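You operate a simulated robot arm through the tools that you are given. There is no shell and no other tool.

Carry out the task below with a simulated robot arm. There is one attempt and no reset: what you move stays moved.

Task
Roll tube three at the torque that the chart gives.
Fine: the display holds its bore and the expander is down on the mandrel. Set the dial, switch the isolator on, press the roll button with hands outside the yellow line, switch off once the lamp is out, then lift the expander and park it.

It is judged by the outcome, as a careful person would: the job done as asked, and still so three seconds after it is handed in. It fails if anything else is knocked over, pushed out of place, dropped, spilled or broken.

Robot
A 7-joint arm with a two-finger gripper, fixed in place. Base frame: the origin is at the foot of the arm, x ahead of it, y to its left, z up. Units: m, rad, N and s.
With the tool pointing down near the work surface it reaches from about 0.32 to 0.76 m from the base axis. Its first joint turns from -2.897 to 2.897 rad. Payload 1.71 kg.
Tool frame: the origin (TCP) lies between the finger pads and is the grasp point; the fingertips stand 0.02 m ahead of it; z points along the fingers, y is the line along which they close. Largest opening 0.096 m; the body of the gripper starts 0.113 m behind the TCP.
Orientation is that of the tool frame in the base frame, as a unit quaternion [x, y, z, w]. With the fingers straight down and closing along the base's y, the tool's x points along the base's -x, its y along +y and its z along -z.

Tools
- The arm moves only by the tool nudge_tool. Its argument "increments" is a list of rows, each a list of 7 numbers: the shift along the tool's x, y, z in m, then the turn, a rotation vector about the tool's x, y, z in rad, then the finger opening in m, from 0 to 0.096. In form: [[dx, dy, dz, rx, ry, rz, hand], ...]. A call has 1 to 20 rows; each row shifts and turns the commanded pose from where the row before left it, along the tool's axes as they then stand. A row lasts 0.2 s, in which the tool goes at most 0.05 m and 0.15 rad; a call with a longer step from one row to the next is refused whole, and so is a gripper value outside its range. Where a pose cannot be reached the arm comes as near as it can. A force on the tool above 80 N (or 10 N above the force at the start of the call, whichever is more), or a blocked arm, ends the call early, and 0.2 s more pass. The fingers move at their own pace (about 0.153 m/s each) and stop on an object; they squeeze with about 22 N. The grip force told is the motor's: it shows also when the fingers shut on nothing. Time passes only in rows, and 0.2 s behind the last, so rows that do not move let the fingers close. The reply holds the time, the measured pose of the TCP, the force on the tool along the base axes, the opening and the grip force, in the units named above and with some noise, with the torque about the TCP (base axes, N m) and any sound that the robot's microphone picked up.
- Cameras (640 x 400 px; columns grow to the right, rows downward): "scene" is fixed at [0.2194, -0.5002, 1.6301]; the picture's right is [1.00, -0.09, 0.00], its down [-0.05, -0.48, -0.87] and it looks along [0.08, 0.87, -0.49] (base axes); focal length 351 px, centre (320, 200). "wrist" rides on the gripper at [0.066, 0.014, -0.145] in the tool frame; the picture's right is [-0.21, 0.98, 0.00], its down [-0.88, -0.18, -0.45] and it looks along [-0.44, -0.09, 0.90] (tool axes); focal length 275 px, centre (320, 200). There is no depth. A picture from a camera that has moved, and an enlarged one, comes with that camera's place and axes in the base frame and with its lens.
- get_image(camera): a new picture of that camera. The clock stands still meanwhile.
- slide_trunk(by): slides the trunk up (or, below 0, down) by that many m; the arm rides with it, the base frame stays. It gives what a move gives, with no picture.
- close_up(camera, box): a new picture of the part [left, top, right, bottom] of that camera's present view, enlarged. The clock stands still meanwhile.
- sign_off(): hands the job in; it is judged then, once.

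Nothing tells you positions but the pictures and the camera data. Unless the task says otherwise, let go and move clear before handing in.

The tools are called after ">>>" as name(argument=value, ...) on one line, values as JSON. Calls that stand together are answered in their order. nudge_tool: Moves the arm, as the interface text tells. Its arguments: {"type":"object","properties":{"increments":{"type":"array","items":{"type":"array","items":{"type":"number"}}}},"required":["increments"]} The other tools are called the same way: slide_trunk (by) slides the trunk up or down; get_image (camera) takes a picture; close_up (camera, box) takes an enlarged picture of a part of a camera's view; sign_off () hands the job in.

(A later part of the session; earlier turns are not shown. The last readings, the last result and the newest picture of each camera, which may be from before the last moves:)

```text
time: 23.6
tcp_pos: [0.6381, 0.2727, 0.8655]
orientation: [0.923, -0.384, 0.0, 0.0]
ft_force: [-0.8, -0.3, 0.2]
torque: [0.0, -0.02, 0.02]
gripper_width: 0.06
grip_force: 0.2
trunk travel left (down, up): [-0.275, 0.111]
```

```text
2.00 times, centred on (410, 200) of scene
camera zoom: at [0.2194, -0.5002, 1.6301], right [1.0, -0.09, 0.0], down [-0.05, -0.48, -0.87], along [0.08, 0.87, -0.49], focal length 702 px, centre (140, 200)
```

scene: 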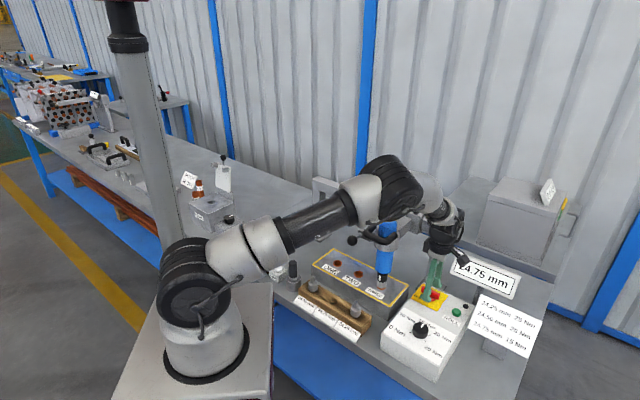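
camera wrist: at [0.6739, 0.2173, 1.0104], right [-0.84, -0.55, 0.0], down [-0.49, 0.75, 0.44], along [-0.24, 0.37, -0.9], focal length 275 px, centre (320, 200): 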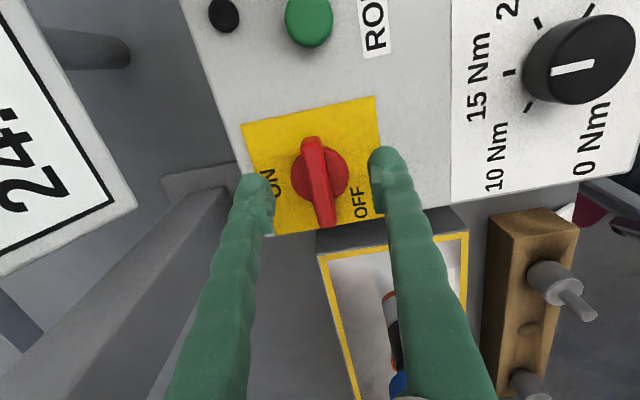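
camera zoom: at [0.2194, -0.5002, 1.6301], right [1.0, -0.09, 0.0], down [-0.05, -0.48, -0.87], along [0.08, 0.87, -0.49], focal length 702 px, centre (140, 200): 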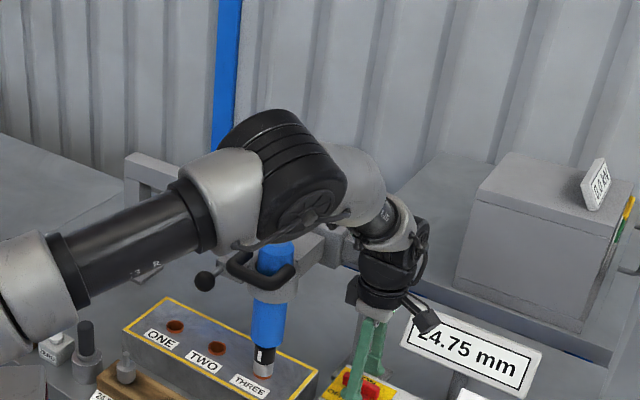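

The elbow is well above the expander (about z 1.2 against 1.09), so there is clearance, and the turn ahead moves it further away. I close on the bar.

>>> nudge_tool(increments=[[-0.0006, 0, 0.001, 0, 0, 0, 0.06], [0, 0, 0, 0, 0, 0, 0.03], [0, 0, 0, 0, 0, 0, 0.0], [0, 0, 0, 0, 0, 0, 0.0]])

>>> close_up(camera="wrist", box=[220, 100, 420, 260])

```text
time: 24.6
tcp_pos: [0.6387, 0.2736, 0.866]
orientation: [0.923, -0.384, 0.001, 0.0]
ft_force: [2.2, 1.8, -0.2]
torque: [0.03, -0.03, 0.02]
gripper_width: 0.0123
grip_force: 35.4
trunk travel left (down, up): [-0.275, 0.111]
```

```text
2.50 times, centred on (320, 180) of wrist
camera zoom: at [0.6739, 0.2181, 1.0094], right [-0.84, -0.55, 0.0], down [-0.49, 0.75, 0.44], along [-0.24, 0.37, -0.9], focal length 688 px, centre (320, 250)
```

zoom: 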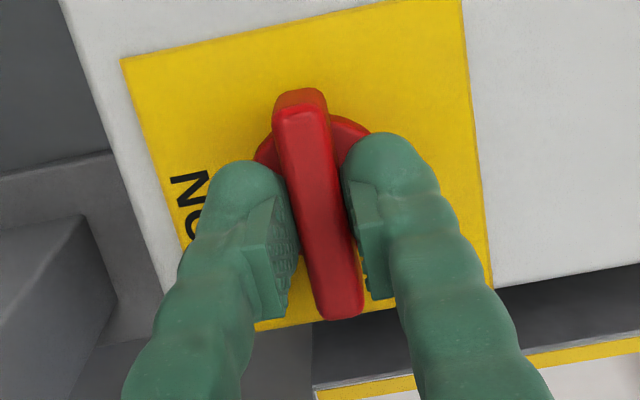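

Gripped on the bar (12.3 mm). I start turning clockwise toward ON with a short test.

>>> nudge_tool(increments=[[0, 0, 0, 0, 0, 0.1, 0.0], [0, 0, 0, 0, 0, 0.1, 0.0], [0, 0, 0, 0, 0, 0.1, 0.0], [0, 0, 0, 0, 0, 0, 0.0]])

>>> close_up(camera="wrist", box=[220, 100, 420, 260])

```text
time: 25.6
tcp_pos: [0.6376, 0.2747, 0.8649]
orientation: [0.856, -0.517, 0.0, 0.0]
ft_force: [3.4, -0.3, -1.6]
torque: [0.1, -0.03, 0.04]
gripper_width: 0.0122
grip_force: 35.2
trunk travel left (down, up): [-0.275, 0.111]
```

```text
2.50 times, centred on (320, 180) of wrist
camera zoom: at [0.6554, 0.2097, 1.0094], right [-0.96, -0.27, 0.0], down [-0.24, 0.86, 0.44], along [-0.12, 0.43, -0.9], focal length 688 px, centre (320, 250)
```

zoom: 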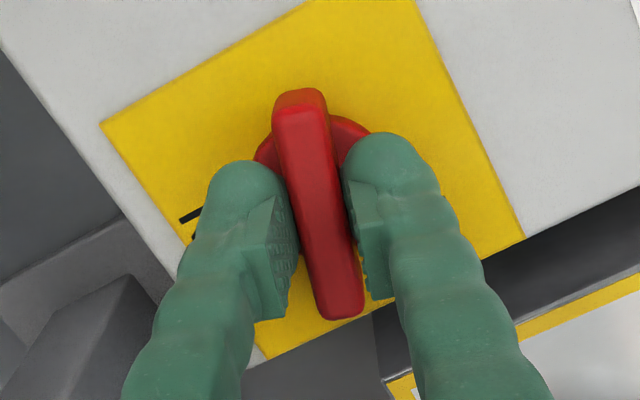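

The handle turns freely with the fingers. I continue clockwise.

>>> nudge_tool(increments=[[0, 0, 0, 0, 0, 0.15, 0.0], [0, 0, 0, 0, 0, 0.15, 0.0], [0, 0, 0, 0, 0, 0.15, 0.0], [0, 0, 0, 0, 0, 0.15, 0.0], [0, 0, 0, 0, 0, 0.15, 0.0], [0, 0, 0, 0, 0, 0.15, 0.0], [0, 0, 0, 0, 0, 0.15, 0.0], [0, 0, 0, 0, 0, 0, 0.0]])

>>> close_up(camera="wrist", box=[220, 100, 420, 260])

>>> get_image(camera="scene")

```text
time: 27.4
tcp_pos: [0.6363, 0.2735, 0.8643]
orientation: [-0.481, 0.877, 0.0, 0.001]
ft_force: [-4.1, -5.5, 5.3]
torque: [-0.16, 0.15, -0.06]
gripper_width: 0.012
grip_force: 35.2
trunk travel left (down, up): [-0.275, 0.111]
```

```text
2.50 times, centred on (320, 180) of wrist
camera zoom: at [0.589, 0.2263, 1.0093], right [-0.71, 0.7, 0.0], down [0.63, 0.64, 0.45], along [0.31, 0.32, -0.9], focal length 688 px, centre (320, 250)
```

zoom: 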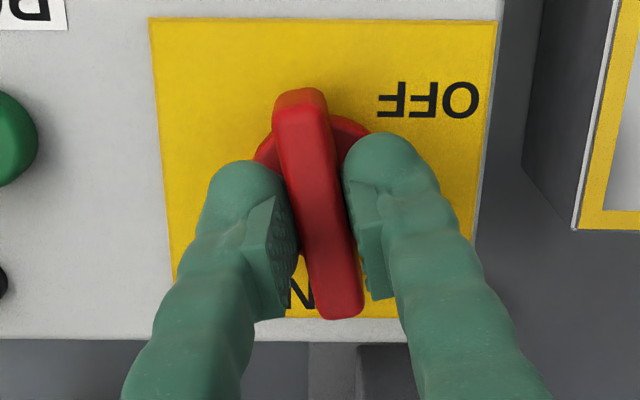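

```text
taken
```

scene: 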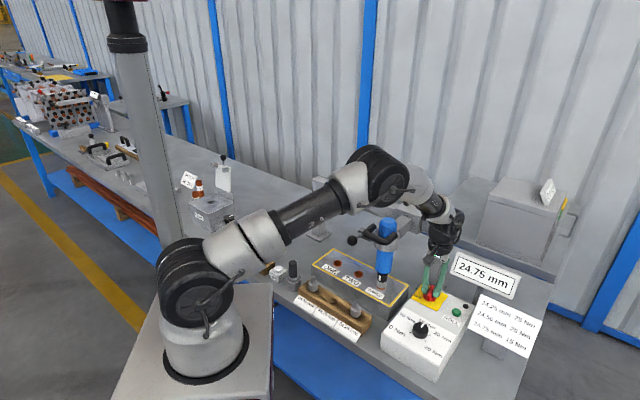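

About 77° turned. I add the last 13° and watch for the end stop.

>>> nudge_tool(increments=[[0, 0, 0, 0, 0, 0.12, 0.0], [0, 0, 0, 0, 0, 0.1, 0.0], [0, 0, 0, 0, 0, 0, 0.0], [0, 0, 0, 0, 0, 0, 0.0]])

>>> close_up(camera="wrist", box=[220, 100, 420, 260])

>>> get_image(camera="wrist")

```text
time: 28.4
tcp_pos: [0.6367, 0.2735, 0.8646]
orientation: [-0.383, 0.924, 0.001, 0.0]
ft_force: [-4.3, -4.3, 0.2]
torque: [0.06, -0.06, -0.02]
gripper_width: 0.0123
grip_force: 34.7
trunk travel left (down, up): [-0.275, 0.111]
```

```text
2.50 times, centred on (320, 180) of wrist
camera zoom: at [0.5797, 0.2378, 1.0094], right [-0.55, 0.84, 0.0], down [0.75, 0.49, 0.44], along [0.37, 0.24, -0.9], focal length 688 px, centre (320, 250)
```

zoom: 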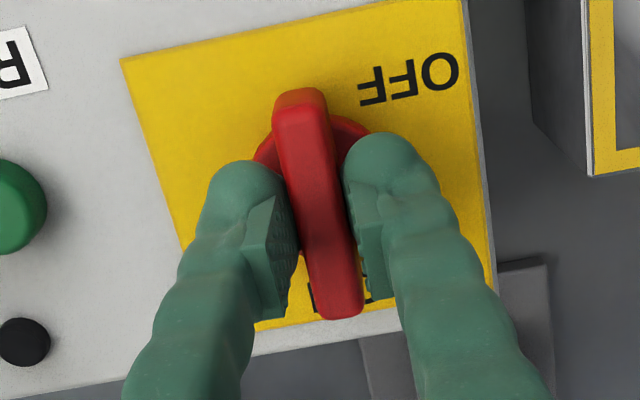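

```text
taken
camera wrist: at [0.5797, 0.2378, 1.0094], right [-0.55, 0.84, 0.0], down [0.75, 0.49, 0.44], along [0.37, 0.24, -0.9], focal length 275 px, centre (320, 200)
```

wrist: 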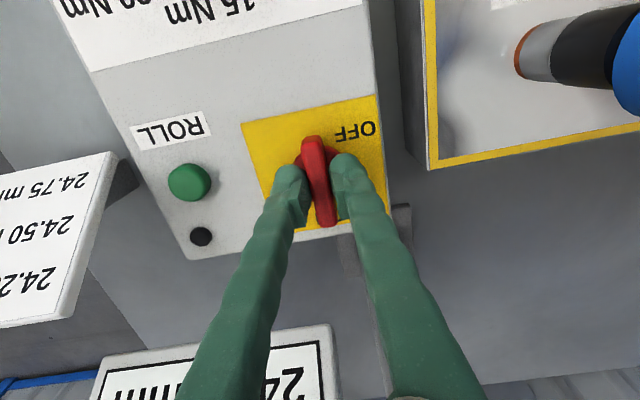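

The bar now lies along the ON axis, exactly 90° from OFF. I release it and rise, then check the isolator.

>>> nudge_tool(increments=[[0, 0, 0, 0, 0, 0, 0.03], [0, 0, 0, 0, 0, 0, 0.05], [0, 0, 0, 0, 0, 0, 0.05], [0, 0, -0.02, 0, 0, 0, 0.05], [0, 0, -0.03, 0, 0, 0, 0.05], [0, 0, -0.03, 0, 0, 0, 0.05], [0, 0, 0, 0, 0, 0, 0.05]])

>>> get_image(camera="wrist")

>>> close_up(camera="scene", box=[390, 260, 480, 330])

```text
time: 30.0
tcp_pos: [0.6372, 0.2738, 0.9457]
orientation: [-0.383, 0.924, 0.001, 0.0]
ft_force: [0.1, 0.8, -0.7]
torque: [-0.04, 0.01, 0.01]
gripper_width: 0.0501
grip_force: 0.2
trunk travel left (down, up): [-0.275, 0.111]
```

```text
taken
camera wrist: at [0.5804, 0.2378, 1.0895], right [-0.55, 0.84, 0.0], down [0.75, 0.49, 0.44], along [0.37, 0.24, -0.9], focal length 275 px, centre (320, 200)
```

wrist: 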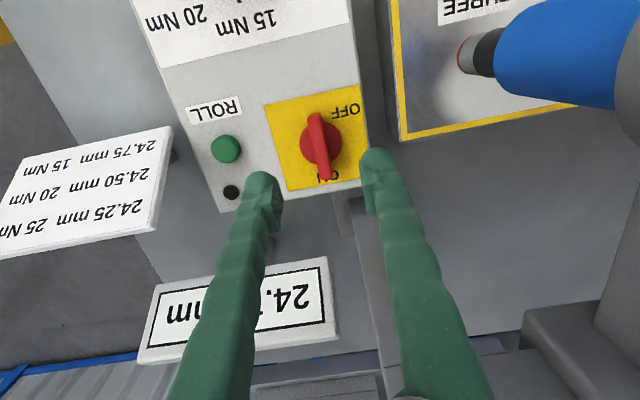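

```text
5.71 times, centred on (435, 295) of scene
camera zoom: at [0.2194, -0.5002, 1.6301], right [1.0, -0.09, 0.0], down [-0.05, -0.48, -0.87], along [0.08, 0.87, -0.49], focal length 2006 px, centre (-337, -343)
```

zoom: 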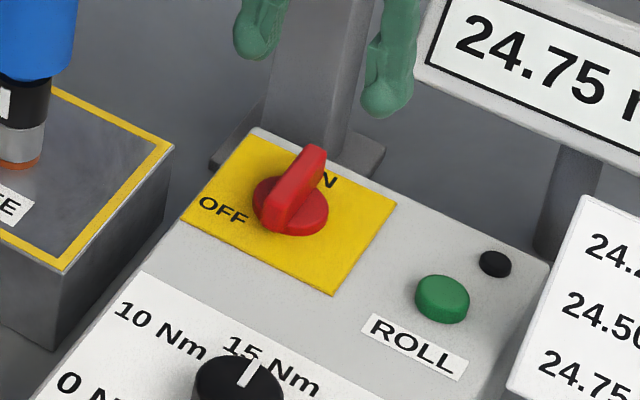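

Isolator is ON and the dial reads 15 Nm. The roll button is at about (0.689, 0.203), some 17 cm outside the yellow line; the chart's edge is about 45 mm beyond it, and lower than the gripper body will be. I close the fingers and move above the button.

>>> nudge_tool(increments=[[0.0046, -0.0285, 0, 0, 0, 0, 0.02], [0.0046, -0.0285, 0, 0, 0, 0, 0.0], [0.0046, -0.0285, 0, 0, 0, 0, 0.0], [0, 0, 0.02, 0, 0, 0, 0.0], [0, 0, 0.02, 0, 0, 0, 0.0], [0, 0, 0, 0, 0, 0, 0.0]])

>>> get_image(camera="wrist")

>>> close_up(camera="scene", box=[400, 230, 530, 340])

>>> get_image(camera="scene")

```text
time: 31.4
tcp_pos: [0.6898, 0.206, 0.9043]
orientation: [-0.383, 0.924, 0.0, 0.0]
ft_force: [0.9, -0.1, 0.5]
torque: [0.01, 0.03, -0.02]
gripper_width: 0.0
grip_force: 22.8
trunk travel left (down, up): [-0.275, 0.111]
```

```text
taken
camera wrist: at [0.6334, 0.1686, 1.0501], right [-0.55, 0.84, 0.0], down [0.75, 0.49, 0.45], along [0.37, 0.24, -0.9], focal length 275 px, centre (320, 200)
```

wrist: 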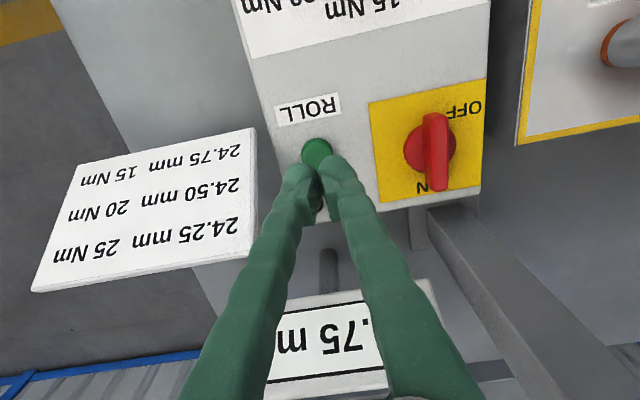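

```text
3.64 times, centred on (465, 285) of scene
camera zoom: at [0.2194, -0.5002, 1.6301], right [1.0, -0.09, 0.0], down [-0.05, -0.48, -0.87], along [0.08, 0.87, -0.49], focal length 1276 px, centre (-207, -109)
```

zoom: 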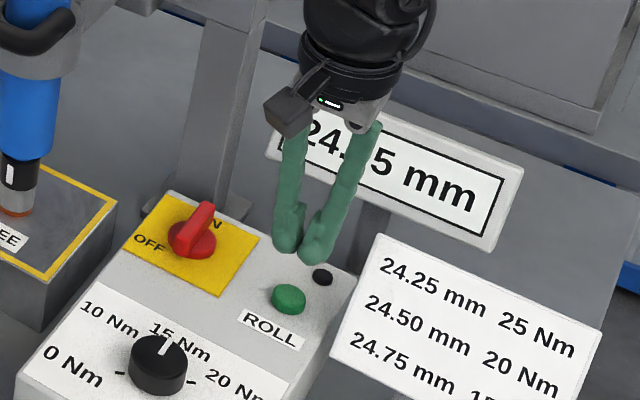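

```text
taken
```

scene: 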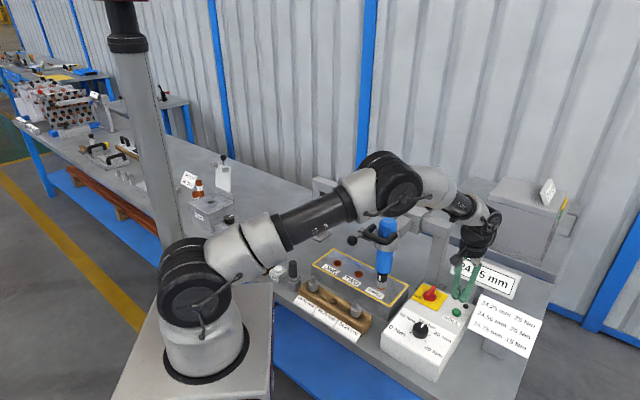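

>>> close_up(camera="wrist", box=[270, 110, 370, 220])

```text
3.64 times, centred on (320, 165) of wrist
camera zoom: at [0.6334, 0.1686, 1.0501], right [-0.55, 0.84, 0.0], down [0.75, 0.49, 0.45], along [0.37, 0.24, -0.9], focal length 1001 px, centre (320, 327)
```

zoom: 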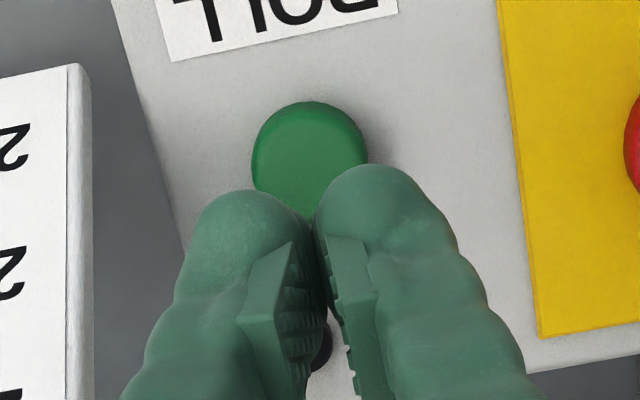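

The button top centre is near (0.689, 0.202). I shift slightly and descend to just above it.

>>> nudge_tool(increments=[[0.0031, -0.0023, 0.015, 0, 0, 0, 0.0], [0, 0, 0.015, 0, 0, 0, 0.0], [0, 0, 0.003, 0, 0, 0, 0.0], [0, 0, 0, 0, 0, 0, 0.0]])

>>> close_up(camera="scene", box=[420, 260, 500, 330])

>>> close_up(camera="wrist", box=[270, 110, 370, 220])

```text
time: 32.4
tcp_pos: [0.689, 0.2003, 0.8719]
orientation: [-0.382, 0.924, 0.0, -0.001]
ft_force: [0.0, -0.1, -1.1]
torque: [-0.03, 0.04, 0.02]
gripper_width: 0.0
grip_force: 21.8
trunk travel left (down, up): [-0.275, 0.111]
```

```text
5.71 times, centred on (460, 295) of scene
camera zoom: at [0.2194, -0.5002, 1.6301], right [1.0, -0.09, 0.0], down [-0.05, -0.48, -0.87], along [0.08, 0.87, -0.49], focal length 2006 px, centre (-480, -343)
```

zoom: 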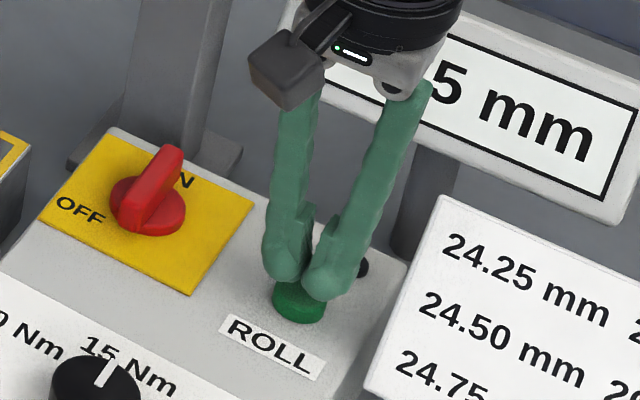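

```text
3.64 times, centred on (320, 165) of wrist
camera zoom: at [0.6323, 0.1645, 1.0167], right [-0.55, 0.84, 0.0], down [0.75, 0.49, 0.44], along [0.37, 0.24, -0.9], focal length 1001 px, centre (320, 327)
```

zoom: 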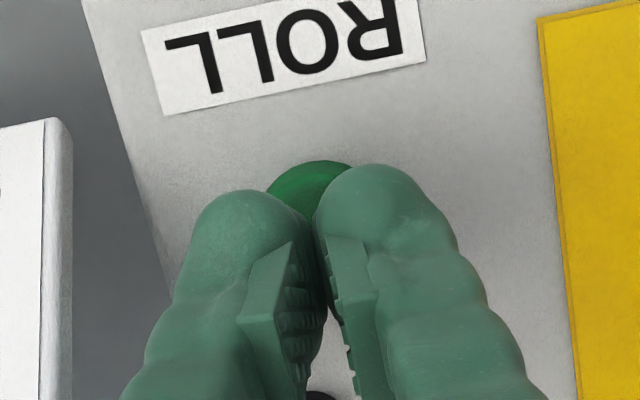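

The fingertips are centred just above the button. I press down slowly in 2 mm steps.

>>> nudge_tool(increments=[[-0.0011, 0.0011, 0.003, 0, 0, 0, 0.0], [0, 0, 0.002, 0, 0, 0, 0.0], [0, 0, 0.002, 0, 0, 0, 0.0], [0, 0, 0.002, 0, 0, 0, 0.0]])

>>> close_up(camera="scene", box=[420, 260, 500, 330])

```text
time: 33.4
tcp_pos: [0.689, 0.2034, 0.8632]
orientation: [-0.383, 0.924, 0.0, 0.0]
ft_force: [-0.7, 0.1, 0.6]
torque: [0.0, 0.0, -0.02]
gripper_width: 0.0002
grip_force: 22.3
trunk travel left (down, up): [-0.275, 0.111]
```

```text
5.71 times, centred on (460, 295) of scene
camera zoom: at [0.2194, -0.5002, 1.6301], right [1.0, -0.09, 0.0], down [-0.05, -0.48, -0.87], along [0.08, 0.87, -0.49], focal length 2006 px, centre (-480, -343)
```

zoom: 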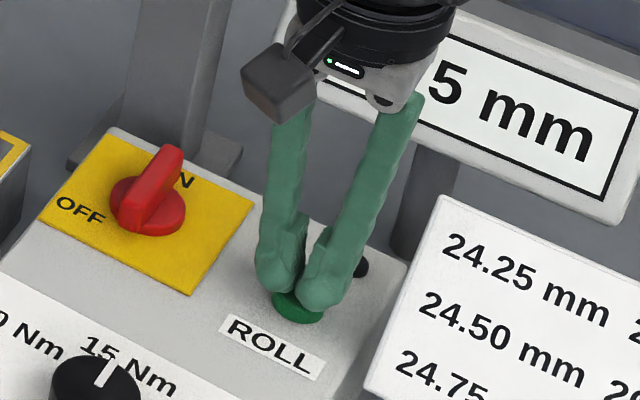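

No contact force yet (fingertips at about z 0.843). I keep lowering in small steps until the button gives.

>>> nudge_tool(increments=[[0, 0, 0.002, 0, 0, 0, 0.0], [0, 0, 0.0015, 0, 0, 0, 0.0], [0, 0, 0.0015, 0, 0, 0, 0.0]])

>>> close_up(camera="scene", box=[420, 260, 500, 330])

>>> get_image(camera="wrist")

```text
time: 34.2
tcp_pos: [0.6877, 0.201, 0.8583]
orientation: [-0.383, 0.924, 0.0, 0.0]
ft_force: [0.7, 0.0, 0.9]
torque: [0.01, -0.03, -0.01]
gripper_width: 0.0
grip_force: 29.6
trunk travel left (down, up): [-0.275, 0.111]
```

```text
5.71 times, centred on (460, 295) of scene
camera zoom: at [0.2194, -0.5002, 1.6301], right [1.0, -0.09, 0.0], down [-0.05, -0.48, -0.87], along [0.08, 0.87, -0.49], focal length 2006 px, centre (-480, -343)
```

zoom: 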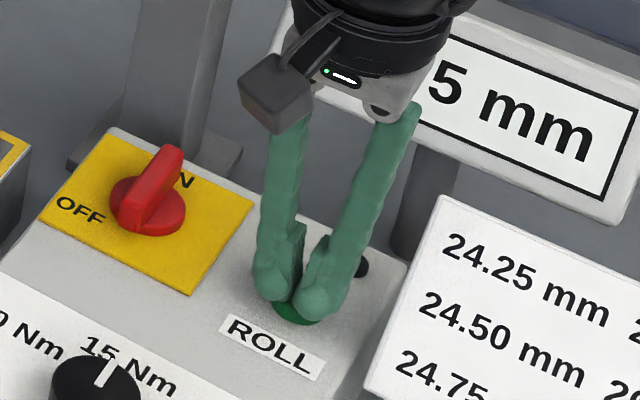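

```text
taken
camera wrist: at [0.6302, 0.1649, 1.0027], right [-0.55, 0.84, 0.0], down [0.75, 0.49, 0.45], along [0.37, 0.24, -0.9], focal length 275 px, centre (320, 200)
```

wrist: 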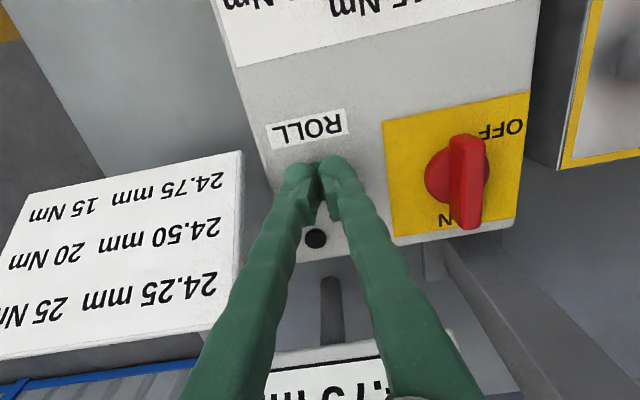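

Still no contact; fingertips about z 0.838. A few more small steps.

>>> nudge_tool(increments=[[0, 0, 0.0015, 0, 0, 0, 0.0], [0, 0, 0.0015, 0, 0, 0, 0.0]])

>>> close_up(camera="scene", box=[420, 260, 500, 330])

```text
time: 34.8
tcp_pos: [0.6863, 0.2013, 0.8555]
orientation: [-0.382, 0.924, 0.0, 0.0]
ft_force: [1.2, -0.8, 3.2]
torque: [0.0, -0.02, 0.01]
gripper_width: 0.0
grip_force: 30.0
trunk travel left (down, up): [-0.275, 0.111]
heard: click
```

```text
5.71 times, centred on (460, 295) of scene
camera zoom: at [0.2194, -0.5002, 1.6301], right [1.0, -0.09, 0.0], down [-0.05, -0.48, -0.87], along [0.08, 0.87, -0.49], focal length 2006 px, centre (-480, -343)
```

zoom: 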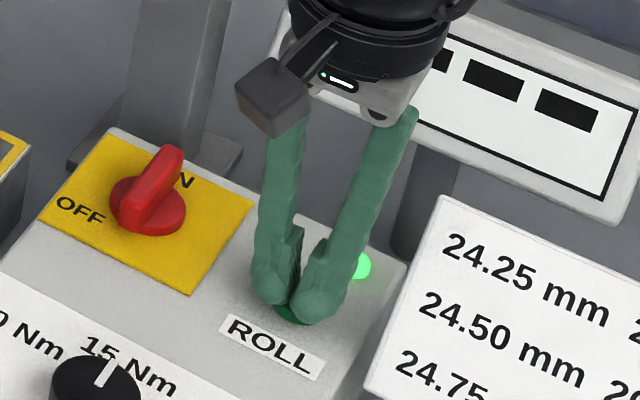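

A click was heard, the lamp is lit green and the display shows dashes: rolling is under way. I lift straight off the button and wait there, well outside the yellow line.

>>> nudge_tool(increments=[[0, 0, -0.01, 0, 0, 0, 0.0], [0, 0, -0.03, 0, 0, 0, 0.0], [0, 0, -0.04, 0, 0, 0, 0.0], [0, 0, 0, 0, 0, 0, 0.0]])

>>> close_up(camera="scene", box=[370, 220, 520, 340])

```text
time: 35.8
tcp_pos: [0.6878, 0.2009, 0.9362]
orientation: [-0.383, 0.924, 0.0, 0.0]
ft_force: [0.8, 0.0, 0.7]
torque: [-0.01, 0.03, 0.0]
gripper_width: 0.0
grip_force: 29.5
trunk travel left (down, up): [-0.275, 0.111]
```

```text
3.33 times, centred on (445, 280) of scene
camera zoom: at [0.2194, -0.5002, 1.6301], right [1.0, -0.09, 0.0], down [-0.05, -0.48, -0.87], along [0.08, 0.87, -0.49], focal length 1170 px, centre (-97, -67)
```

zoom: 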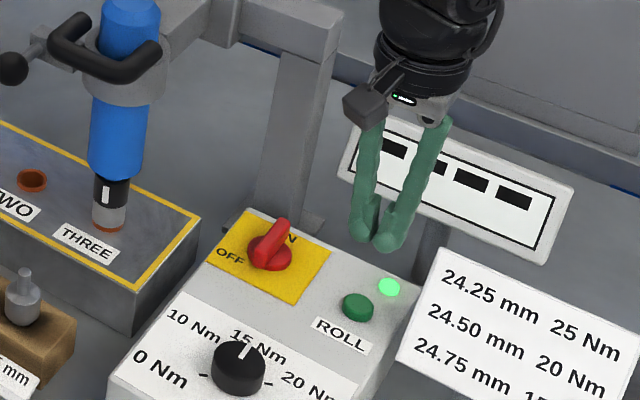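

The lamp is still lit. I wait in place.

>>> nudge_tool(increments=[[0, 0, 0, 0, 0, 0, 0.0], [0, 0, 0, 0, 0, 0, 0.0], [0, 0, 0, 0, 0, 0, 0.0], [0, 0, 0, 0, 0, 0, 0.0], [0, 0, 0, 0, 0, 0, 0.0], [0, 0, 0, 0, 0, 0, 0.0], [0, 0, 0, 0, 0, 0, 0.0], [0, 0, 0, 0, 0, 0, 0.0], [0, 0, 0, 0, 0, 0, 0.0], [0, 0, 0, 0, 0, 0, 0.0]])

>>> close_up(camera="scene", box=[370, 220, 520, 340])

```text
time: 38.0
tcp_pos: [0.689, 0.2016, 0.9354]
orientation: [-0.383, 0.924, -0.001, 0.0]
ft_force: [0.1, 0.3, 0.2]
torque: [-0.01, 0.01, 0.0]
gripper_width: 0.0
grip_force: 29.1
trunk travel left (down, up): [-0.275, 0.111]
```

```text
3.33 times, centred on (445, 280) of scene
camera zoom: at [0.2194, -0.5002, 1.6301], right [1.0, -0.09, 0.0], down [-0.05, -0.48, -0.87], along [0.08, 0.87, -0.49], focal length 1170 px, centre (-97, -67)
```

zoom: 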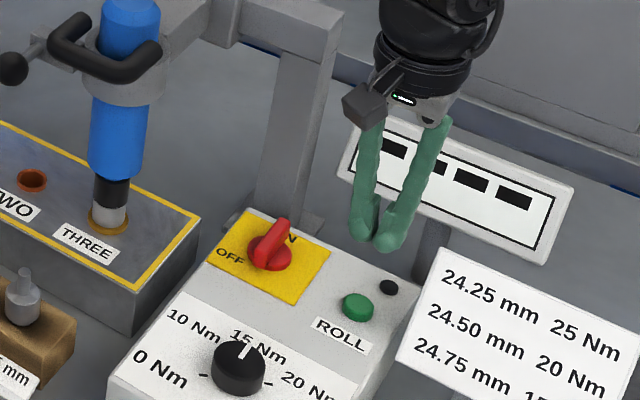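

The lamp is out, and tube three now shows the rolled end. Next I switch off: back over the isolator with the same -45° yaw, fingers opened.

>>> nudge_tool(increments=[[-0.0048, 0.0293, -0.004, 0, 0, 0, 0.0], [-0.0048, 0.0293, -0.004, 0, 0, 0, 0.03], [-0.0048, 0.0293, 0, 0, 0, 0, 0.055], [0, 0, 0, 0, 0, 0, 0.055], [0, 0, 0, 0, 0, 0, 0.055]])

>>> get_image(camera="wrist")

```text
time: 39.2
tcp_pos: [0.6363, 0.2741, 0.9431]
orientation: [-0.383, 0.924, 0.0, 0.001]
ft_force: [0.2, 0.2, 0.2]
torque: [-0.03, -0.01, -0.03]
gripper_width: 0.0549
grip_force: 0.1
trunk travel left (down, up): [-0.275, 0.111]
```

```text
taken
camera wrist: at [0.5799, 0.2373, 1.088], right [-0.55, 0.84, 0.0], down [0.75, 0.49, 0.45], along [0.37, 0.24, -0.9], focal length 275 px, centre (320, 200)
```

wrist: 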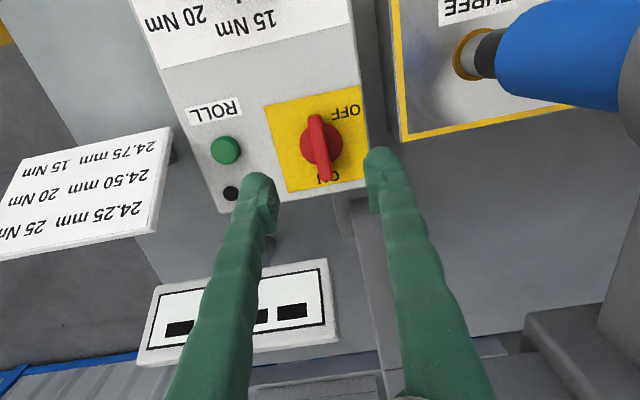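

Aligned over the bar as before. I descend and grip it.

>>> nudge_tool(increments=[[0, 0, 0.03, 0, 0, 0, 0.055], [0, 0, 0.03, 0, 0, 0, 0.055], [0, 0, 0.014, 0, 0, 0, 0.055], [0, 0, 0.003, 0, 0, 0, 0.055], [0, 0, 0, 0, 0, 0, 0.055], [0, 0, 0, 0, 0, 0, 0.03], [0, 0, 0, 0, 0, 0, 0.0], [0, 0, 0, 0, 0, 0, 0.0]])

>>> close_up(camera="wrist", box=[220, 100, 420, 260])

```text
time: 41.0
tcp_pos: [0.6347, 0.2732, 0.8661]
orientation: [-0.383, 0.924, 0.0, 0.001]
ft_force: [2.7, -3.1, -2.9]
torque: [0.1, -0.16, -0.04]
gripper_width: 0.0121
grip_force: 34.7
trunk travel left (down, up): [-0.275, 0.111]
```

```text
2.50 times, centred on (320, 180) of wrist
camera zoom: at [0.5787, 0.237, 1.0102], right [-0.55, 0.84, 0.0], down [0.75, 0.49, 0.45], along [0.37, 0.24, -0.9], focal length 688 px, centre (320, 250)
```

zoom: 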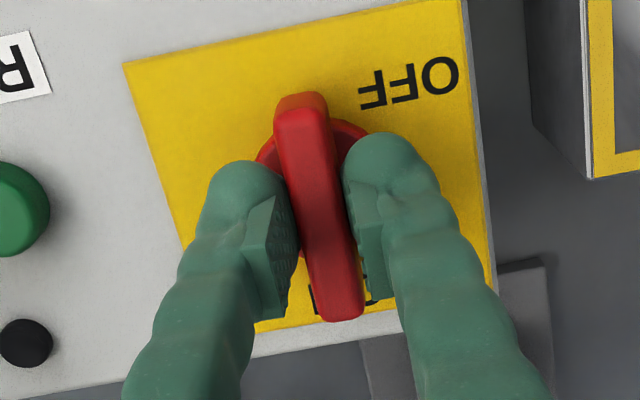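

Gripped. I turn it 90° counter-clockwise back to OFF.

>>> nudge_tool(increments=[[-0.001, 0, 0, 0, 0, -0.1, 0.0], [0, 0, 0, 0, 0, -0.15, 0.0], [0, 0, 0, 0, 0, -0.15, 0.0], [0, 0, 0, 0, 0, -0.15, 0.0], [0, 0, 0, 0, 0, -0.15, 0.0], [0, 0, 0, 0, 0, 0, 0.0]])

>>> close_up(camera="wrist", box=[220, 100, 420, 260])

```text
time: 42.4
tcp_pos: [0.6368, 0.2726, 0.8647]
orientation: [-0.676, 0.737, -0.001, 0.0]
ft_force: [2.2, -17.3, 0.7]
torque: [-0.69, 0.03, 0.02]
gripper_width: 0.0119
grip_force: 35.5
trunk travel left (down, up): [-0.275, 0.111]
```

```text
2.50 times, centred on (320, 180) of wrist
camera zoom: at [0.6169, 0.2089, 1.0103], right [-0.96, 0.29, 0.0], down [0.26, 0.86, 0.44], along [0.13, 0.43, -0.9], focal length 688 px, centre (320, 250)
```

zoom: 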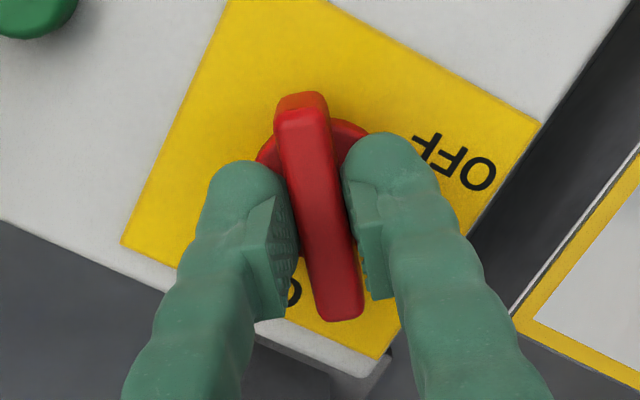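

Turning well with moderate forces. I continue the remaining ~50°.

>>> nudge_tool(increments=[[0, 0, 0, 0, 0, -0.15, 0.0], [0, 0, 0, 0, 0, -0.15, 0.0], [0, 0, 0, 0, 0, -0.15, 0.0], [0, 0, 0, 0, 0, -0.15, 0.0], [0, 0, 0, 0, 0, -0.15, 0.0], [0, 0, 0, 0, 0, -0.121, 0.0], [0, 0, 0, 0, 0, 0, 0.0]])

>>> close_up(camera="wrist", box=[220, 100, 420, 260])

>>> get_image(camera="scene")

```text
time: 44.0
tcp_pos: [0.6374, 0.2736, 0.8663]
orientation: [0.924, -0.382, 0.001, -0.002]
ft_force: [24.2, -12.3, -2.1]
torque: [-0.22, -0.36, -0.03]
gripper_width: 0.012
grip_force: 34.8
trunk travel left (down, up): [-0.275, 0.111]
```

```text
2.50 times, centred on (320, 180) of wrist
camera zoom: at [0.674, 0.2175, 1.0104], right [-0.84, -0.55, 0.0], down [-0.49, 0.75, 0.44], along [-0.24, 0.37, -0.9], focal length 688 px, centre (320, 250)
```

zoom: 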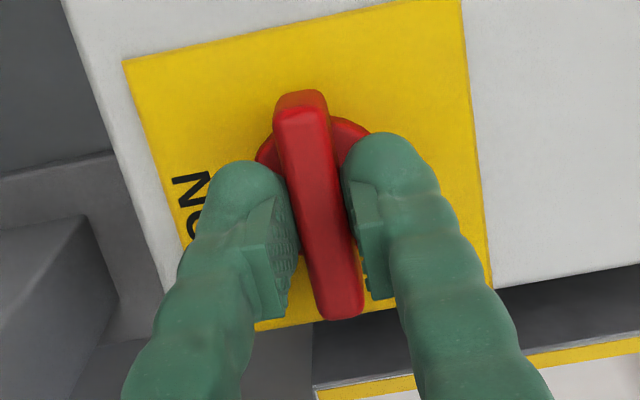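

```text
taken
```

scene: 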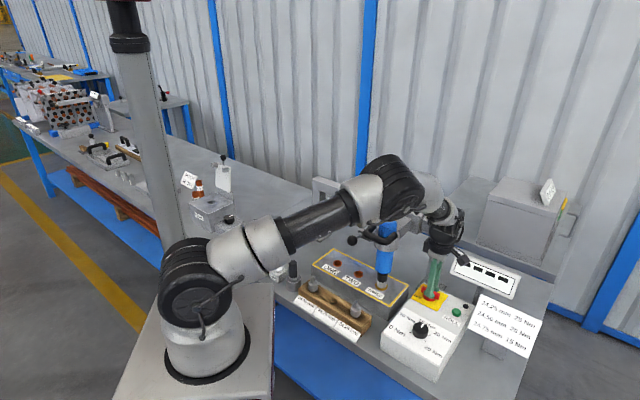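

The bar is back at OFF. I release, rise clear, and check.

>>> nudge_tool(increments=[[0, 0, 0, 0, 0, 0, 0.02], [0, 0, 0, 0, 0, 0, 0.05], [0, 0, 0, 0, 0, 0, 0.05], [0, 0, -0.02, 0, 0, 0, 0.05], [0, 0, -0.03, 0, 0, 0, 0.05], [0, 0, -0.04, 0, 0, 0, 0.05], [0, 0, 0, 0, 0, 0, 0.05]])

>>> get_image(camera="wrist")

>>> close_up(camera="scene", box=[370, 220, 520, 340])

```text
time: 45.6
tcp_pos: [0.6373, 0.2749, 0.9566]
orientation: [0.924, -0.383, 0.001, 0.0]
ft_force: [1.1, -0.2, 0.4]
torque: [0.05, -0.04, 0.02]
gripper_width: 0.0501
grip_force: 0.2
trunk travel left (down, up): [-0.275, 0.111]
```

```text
taken
camera wrist: at [0.6729, 0.2191, 1.1015], right [-0.84, -0.55, 0.0], down [-0.49, 0.75, 0.45], along [-0.24, 0.37, -0.9], focal length 275 px, centre (320, 200)
```

wrist: 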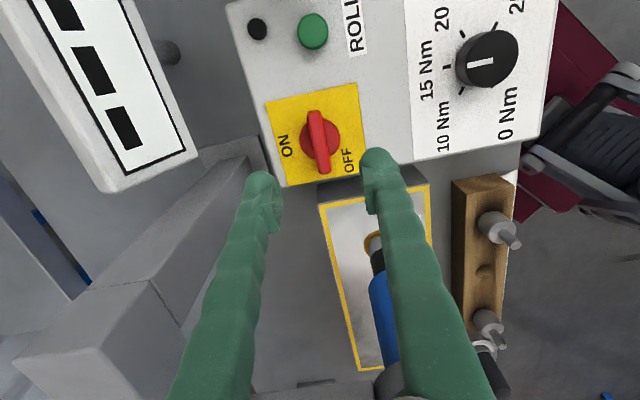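

```text
3.33 times, centred on (445, 280) of scene
camera zoom: at [0.2194, -0.5002, 1.6301], right [1.0, -0.09, 0.0], down [-0.05, -0.48, -0.87], along [0.08, 0.87, -0.49], focal length 1170 px, centre (-97, -67)
```

zoom: 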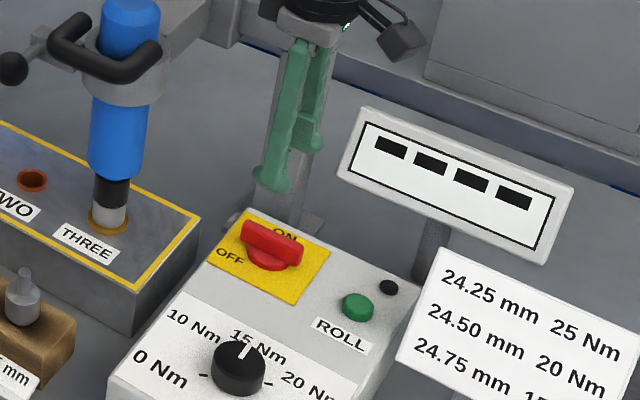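

Isolator is OFF, lamp is out. Now I need to understand the expander's lifting and parking mechanism, so I look at it closely from the scene camera first.

>>> close_up(camera="scene", box=[335, 190, 425, 300])

>>> close_up(camera="scene", box=[300, 160, 460, 260])

>>> nudge_tool(increments=[[0, 0, -0.045, 0, 0, 0, 0.05], [0, 0, -0.045, 0, 0, 0, 0.05], [0, 0, -0.045, 0, 0, 0, 0.05], [0, 0, -0.045, 0, 0, 0, 0.05], [0, 0, 0, 0, 0, 0, 0.05]])

>>> get_image(camera="wrist")

>>> get_image(camera="scene")

```text
3.64 times, centred on (380, 245) of scene
camera zoom: at [0.2194, -0.5002, 1.6301], right [1.0, -0.09, 0.0], down [-0.05, -0.48, -0.87], along [0.08, 0.87, -0.49], focal length 1276 px, centre (102, 36)
```

zoom: 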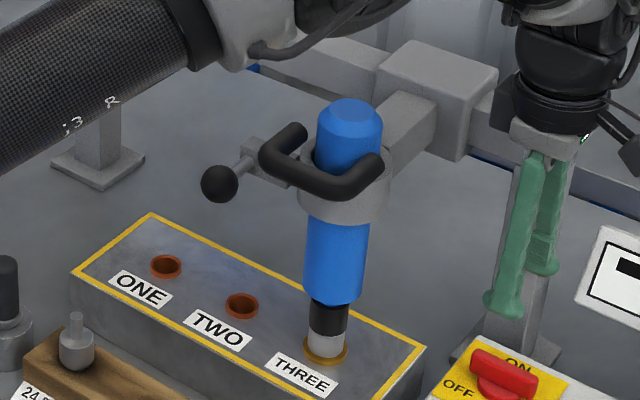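

```text
4.00 times, centred on (380, 210) of scene
camera zoom: at [0.2194, -0.5002, 1.6301], right [1.0, -0.09, 0.0], down [-0.05, -0.48, -0.87], along [0.08, 0.87, -0.49], focal length 1404 px, centre (80, 160)
```

zoom: 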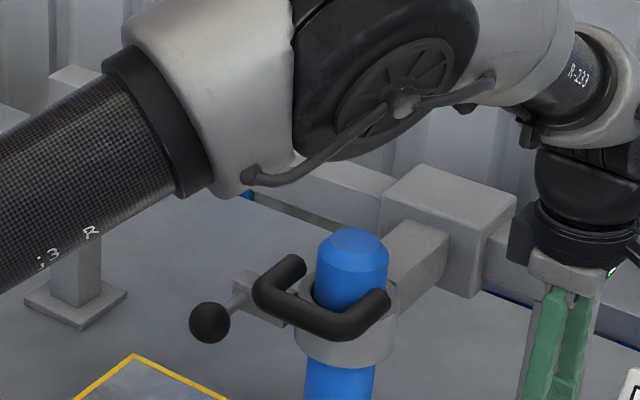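

```text
time: 46.8
tcp_pos: [0.6372, 0.2758, 1.1361]
orientation: [0.924, -0.383, -0.001, 0.0]
ft_force: [0.1, 0.4, -0.5]
torque: [-0.03, 0.04, 0.0]
gripper_width: 0.0498
grip_force: 0.0
trunk travel left (down, up): [-0.275, 0.111]
```

```text
taken
camera wrist: at [0.6739, 0.2198, 1.2813], right [-0.84, -0.55, 0.0], down [-0.49, 0.75, 0.44], along [-0.24, 0.37, -0.9], focal length 275 px, centre (320, 200)
```

wrist: 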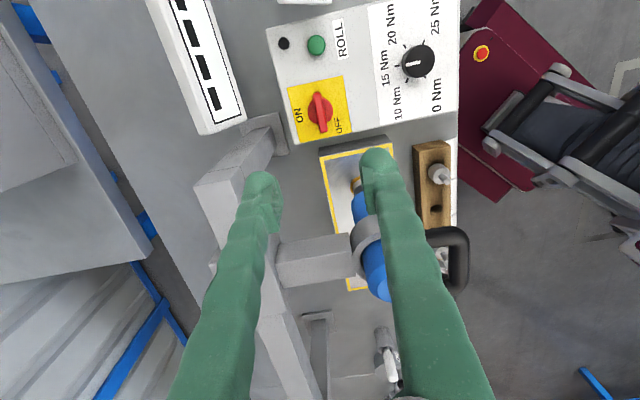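

```text
taken
```

scene: 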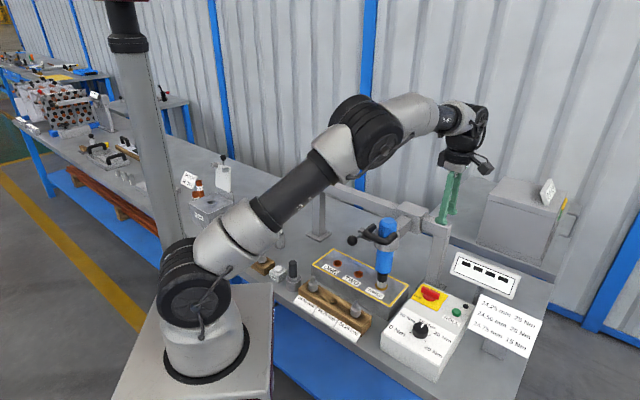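

The expander hangs from a rail carriage by a collar with a black D-handle and a ball-knob lever at its side. I back off to the operator side and turn the wrist so its camera can look at this mechanism from the front.

>>> nudge_tool(increments=[[-0.0013, 0.0428, -0.0107, 0, 0, 0, 0.05], [-0.0013, 0.0428, -0.0107, 0, 0, 0, 0.05], [-0.0013, 0.0428, -0.0107, 0, 0, 0, 0.05], [-0.0013, 0.0428, -0.0107, 0, 0, 0, 0.05], [-0.0013, 0.0428, -0.0107, 0, 0, 0, 0.05], [-0.0013, 0.0428, -0.0107, 0, 0, 0, 0.05], [0, 0, 0, 0, 0, 0.145, 0.05], [0, 0, 0, 0, 0, 0.145, 0.05], [0, 0, 0, 0, 0, 0.145, 0.05], [0, 0, 0, 0, 0, 0.145, 0.05], [0, 0, 0, 0, 0, 0.145, 0.05], [0, 0, 0, 0, 0, 0.145, 0.05], [0, 0, 0, 0, 0, 0.145, 0.05], [0, 0, 0, 0, 0, 0.145, 0.05], [0, 0, 0, 0, 0, 0.145, 0.05], [0, 0, 0, 0, 0, 0, 0.05]])

>>> get_image(camera="wrist")

>>> get_image(camera="scene")

```text
time: 50.2
tcp_pos: [0.4484, 0.0987, 1.1989]
orientation: [-0.501, 0.866, -0.001, 0.0]
ft_force: [0.6, -0.4, -0.6]
torque: [0.0, 0.0, 0.01]
gripper_width: 0.05
grip_force: 0.1
trunk travel left (down, up): [-0.275, 0.111]
```

```text
taken
camera wrist: at [0.4022, 0.0486, 1.3438], right [-0.75, 0.67, 0.0], down [0.6, 0.67, 0.45], along [0.3, 0.33, -0.9], focal length 275 px, centre (320, 200)
```

wrist: 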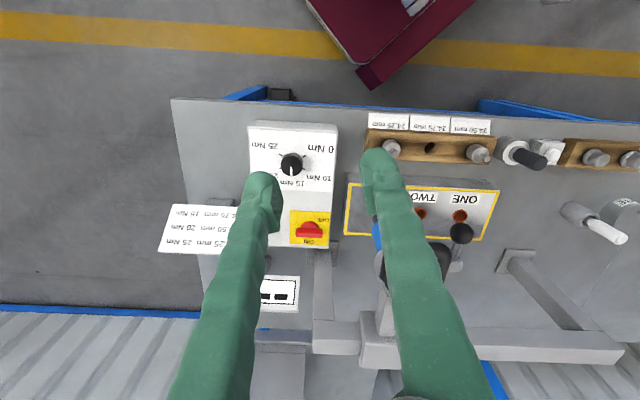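

```text
taken
```

scene: 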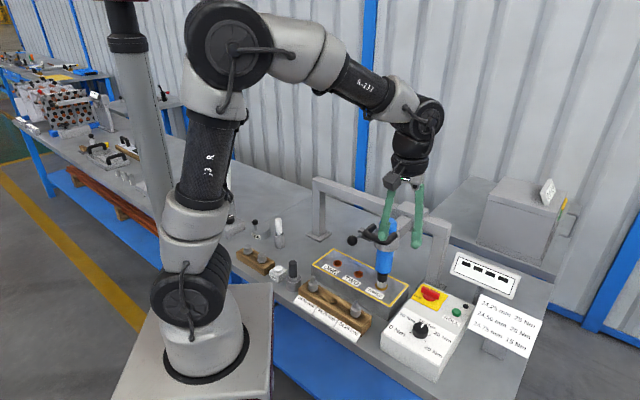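

I shift toward the expander's front and tilt the wrist so the camera looks at the collar and lever.

>>> nudge_tool(increments=[[-0.0078, 0.0291, 0, 0, 0, 0, 0.096], [-0.0078, 0.0291, 0, 0, 0, 0, 0.096], [-0.0078, 0.0291, 0, 0, 0, 0, 0.096], [0, 0, 0, 0, -0.15, 0, 0.096], [0, 0, 0, 0, -0.15, 0, 0.096], [0, 0, 0, 0, -0.15, 0, 0.096], [0, 0, 0, 0, 0, 0, 0.096]])

>>> get_image(camera="wrist")

>>> close_up(camera="wrist", box=[230, 100, 410, 280])

```text
time: 51.8
tcp_pos: [0.3842, 0.1627, 1.1995]
orientation: [-0.489, 0.843, 0.111, 0.193]
ft_force: [0.1, 0.2, 0.7]
torque: [-0.01, 0.01, -0.01]
gripper_width: 0.0961
grip_force: 0.2
trunk travel left (down, up): [-0.275, 0.111]
```

```text
taken
camera wrist: at [0.3106, 0.0632, 1.3009], right [-0.76, 0.65, 0.09], down [0.46, 0.42, 0.78], along [0.47, 0.63, -0.62], focal length 275 px, centre (320, 200)
```

wrist: 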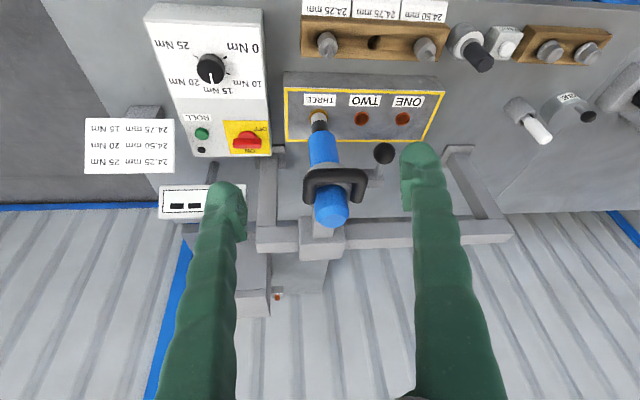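

```text
2.22 times, centred on (320, 190) of wrist
camera zoom: at [0.3106, 0.0632, 1.3009], right [-0.76, 0.65, 0.09], down [0.46, 0.42, 0.78], along [0.47, 0.63, -0.62], focal length 612 px, centre (320, 222)
```

zoom: 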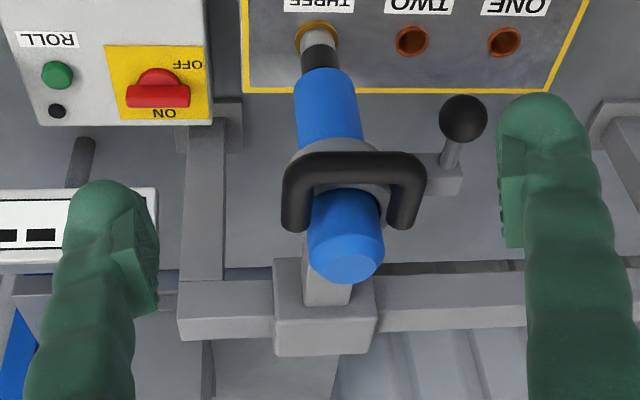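

>>> close_up(camera="wrist", box=[295, 130, 405, 240])

>>> close_up(camera="scene", box=[340, 205, 420, 255])

```text
3.64 times, centred on (350, 185) of wrist
camera zoom: at [0.3106, 0.0632, 1.3009], right [-0.76, 0.65, 0.09], down [0.46, 0.42, 0.78], along [0.47, 0.63, -0.62], focal length 1001 px, centre (211, 254)
```

zoom: 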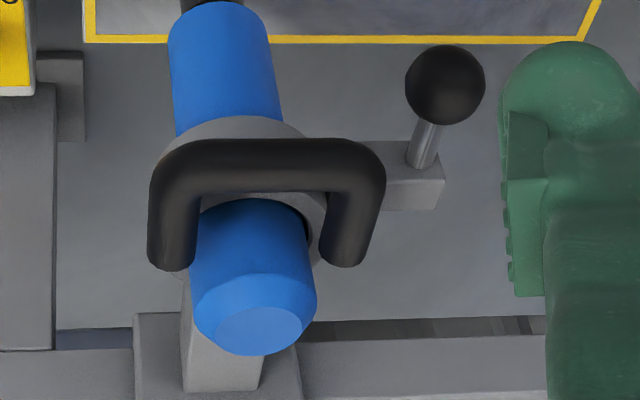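

```text
8.00 times, centred on (380, 230) of scene
camera zoom: at [0.2194, -0.5002, 1.6301], right [1.0, -0.09, 0.0], down [-0.05, -0.48, -0.87], along [0.08, 0.87, -0.49], focal length 2808 px, centre (-160, -40)
```

zoom: 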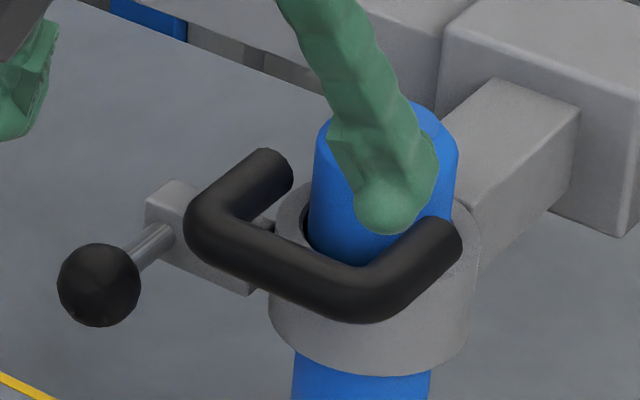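

The D-handle straddles the blue body above a fixed collar, and the ball lever sits on a lug beside the collar, its rod horizontal toward the operator. I move the camera nearer to the lever to see how it works.

>>> nudge_tool(increments=[[-0.0156, 0.0204, 0.0236, 0, 0, 0, 0.096], [-0.0156, 0.0204, 0.0236, 0, 0, 0, 0.096], [-0.0156, 0.0204, 0.0236, 0, 0, 0, 0.096], [0, 0, 0, 0, 0, 0, 0.096]])

>>> get_image(camera="wrist")

>>> close_up(camera="wrist", box=[225, 80, 405, 220])

```text
time: 52.8
tcp_pos: [0.3672, 0.2561, 1.1553]
orientation: [-0.489, 0.843, 0.111, 0.194]
ft_force: [-0.5, 0.5, -0.3]
torque: [0.0, 0.02, 0.0]
gripper_width: 0.0959
grip_force: 0.0
trunk travel left (down, up): [-0.275, 0.111]
```

```text
taken
camera wrist: at [0.2933, 0.1575, 1.2566], right [-0.76, 0.65, 0.09], down [0.46, 0.43, 0.78], along [0.47, 0.63, -0.62], focal length 275 px, centre (320, 200)
```

wrist: 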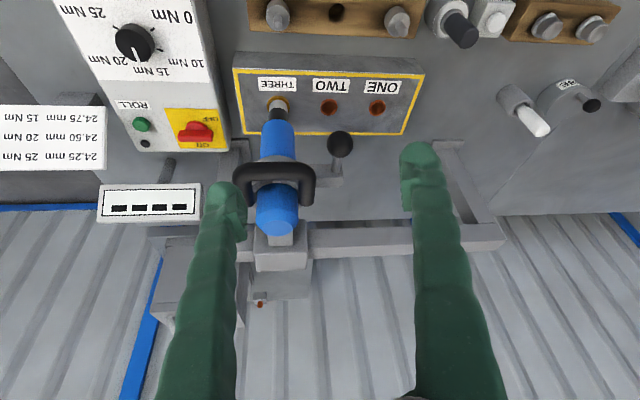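

```text
2.86 times, centred on (315, 150) of wrist
camera zoom: at [0.2933, 0.1575, 1.2566], right [-0.76, 0.65, 0.09], down [0.46, 0.43, 0.78], along [0.47, 0.63, -0.62], focal length 786 px, centre (334, 343)
```

zoom: 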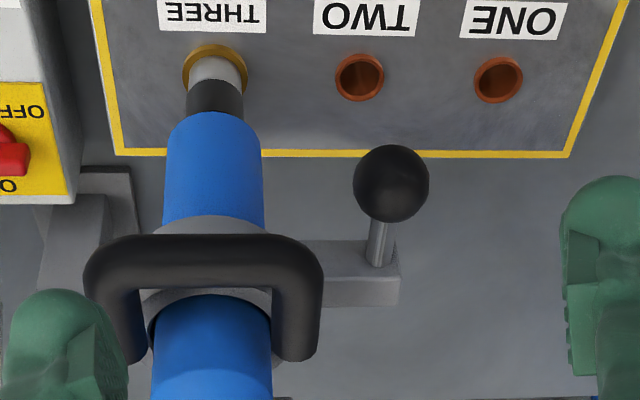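

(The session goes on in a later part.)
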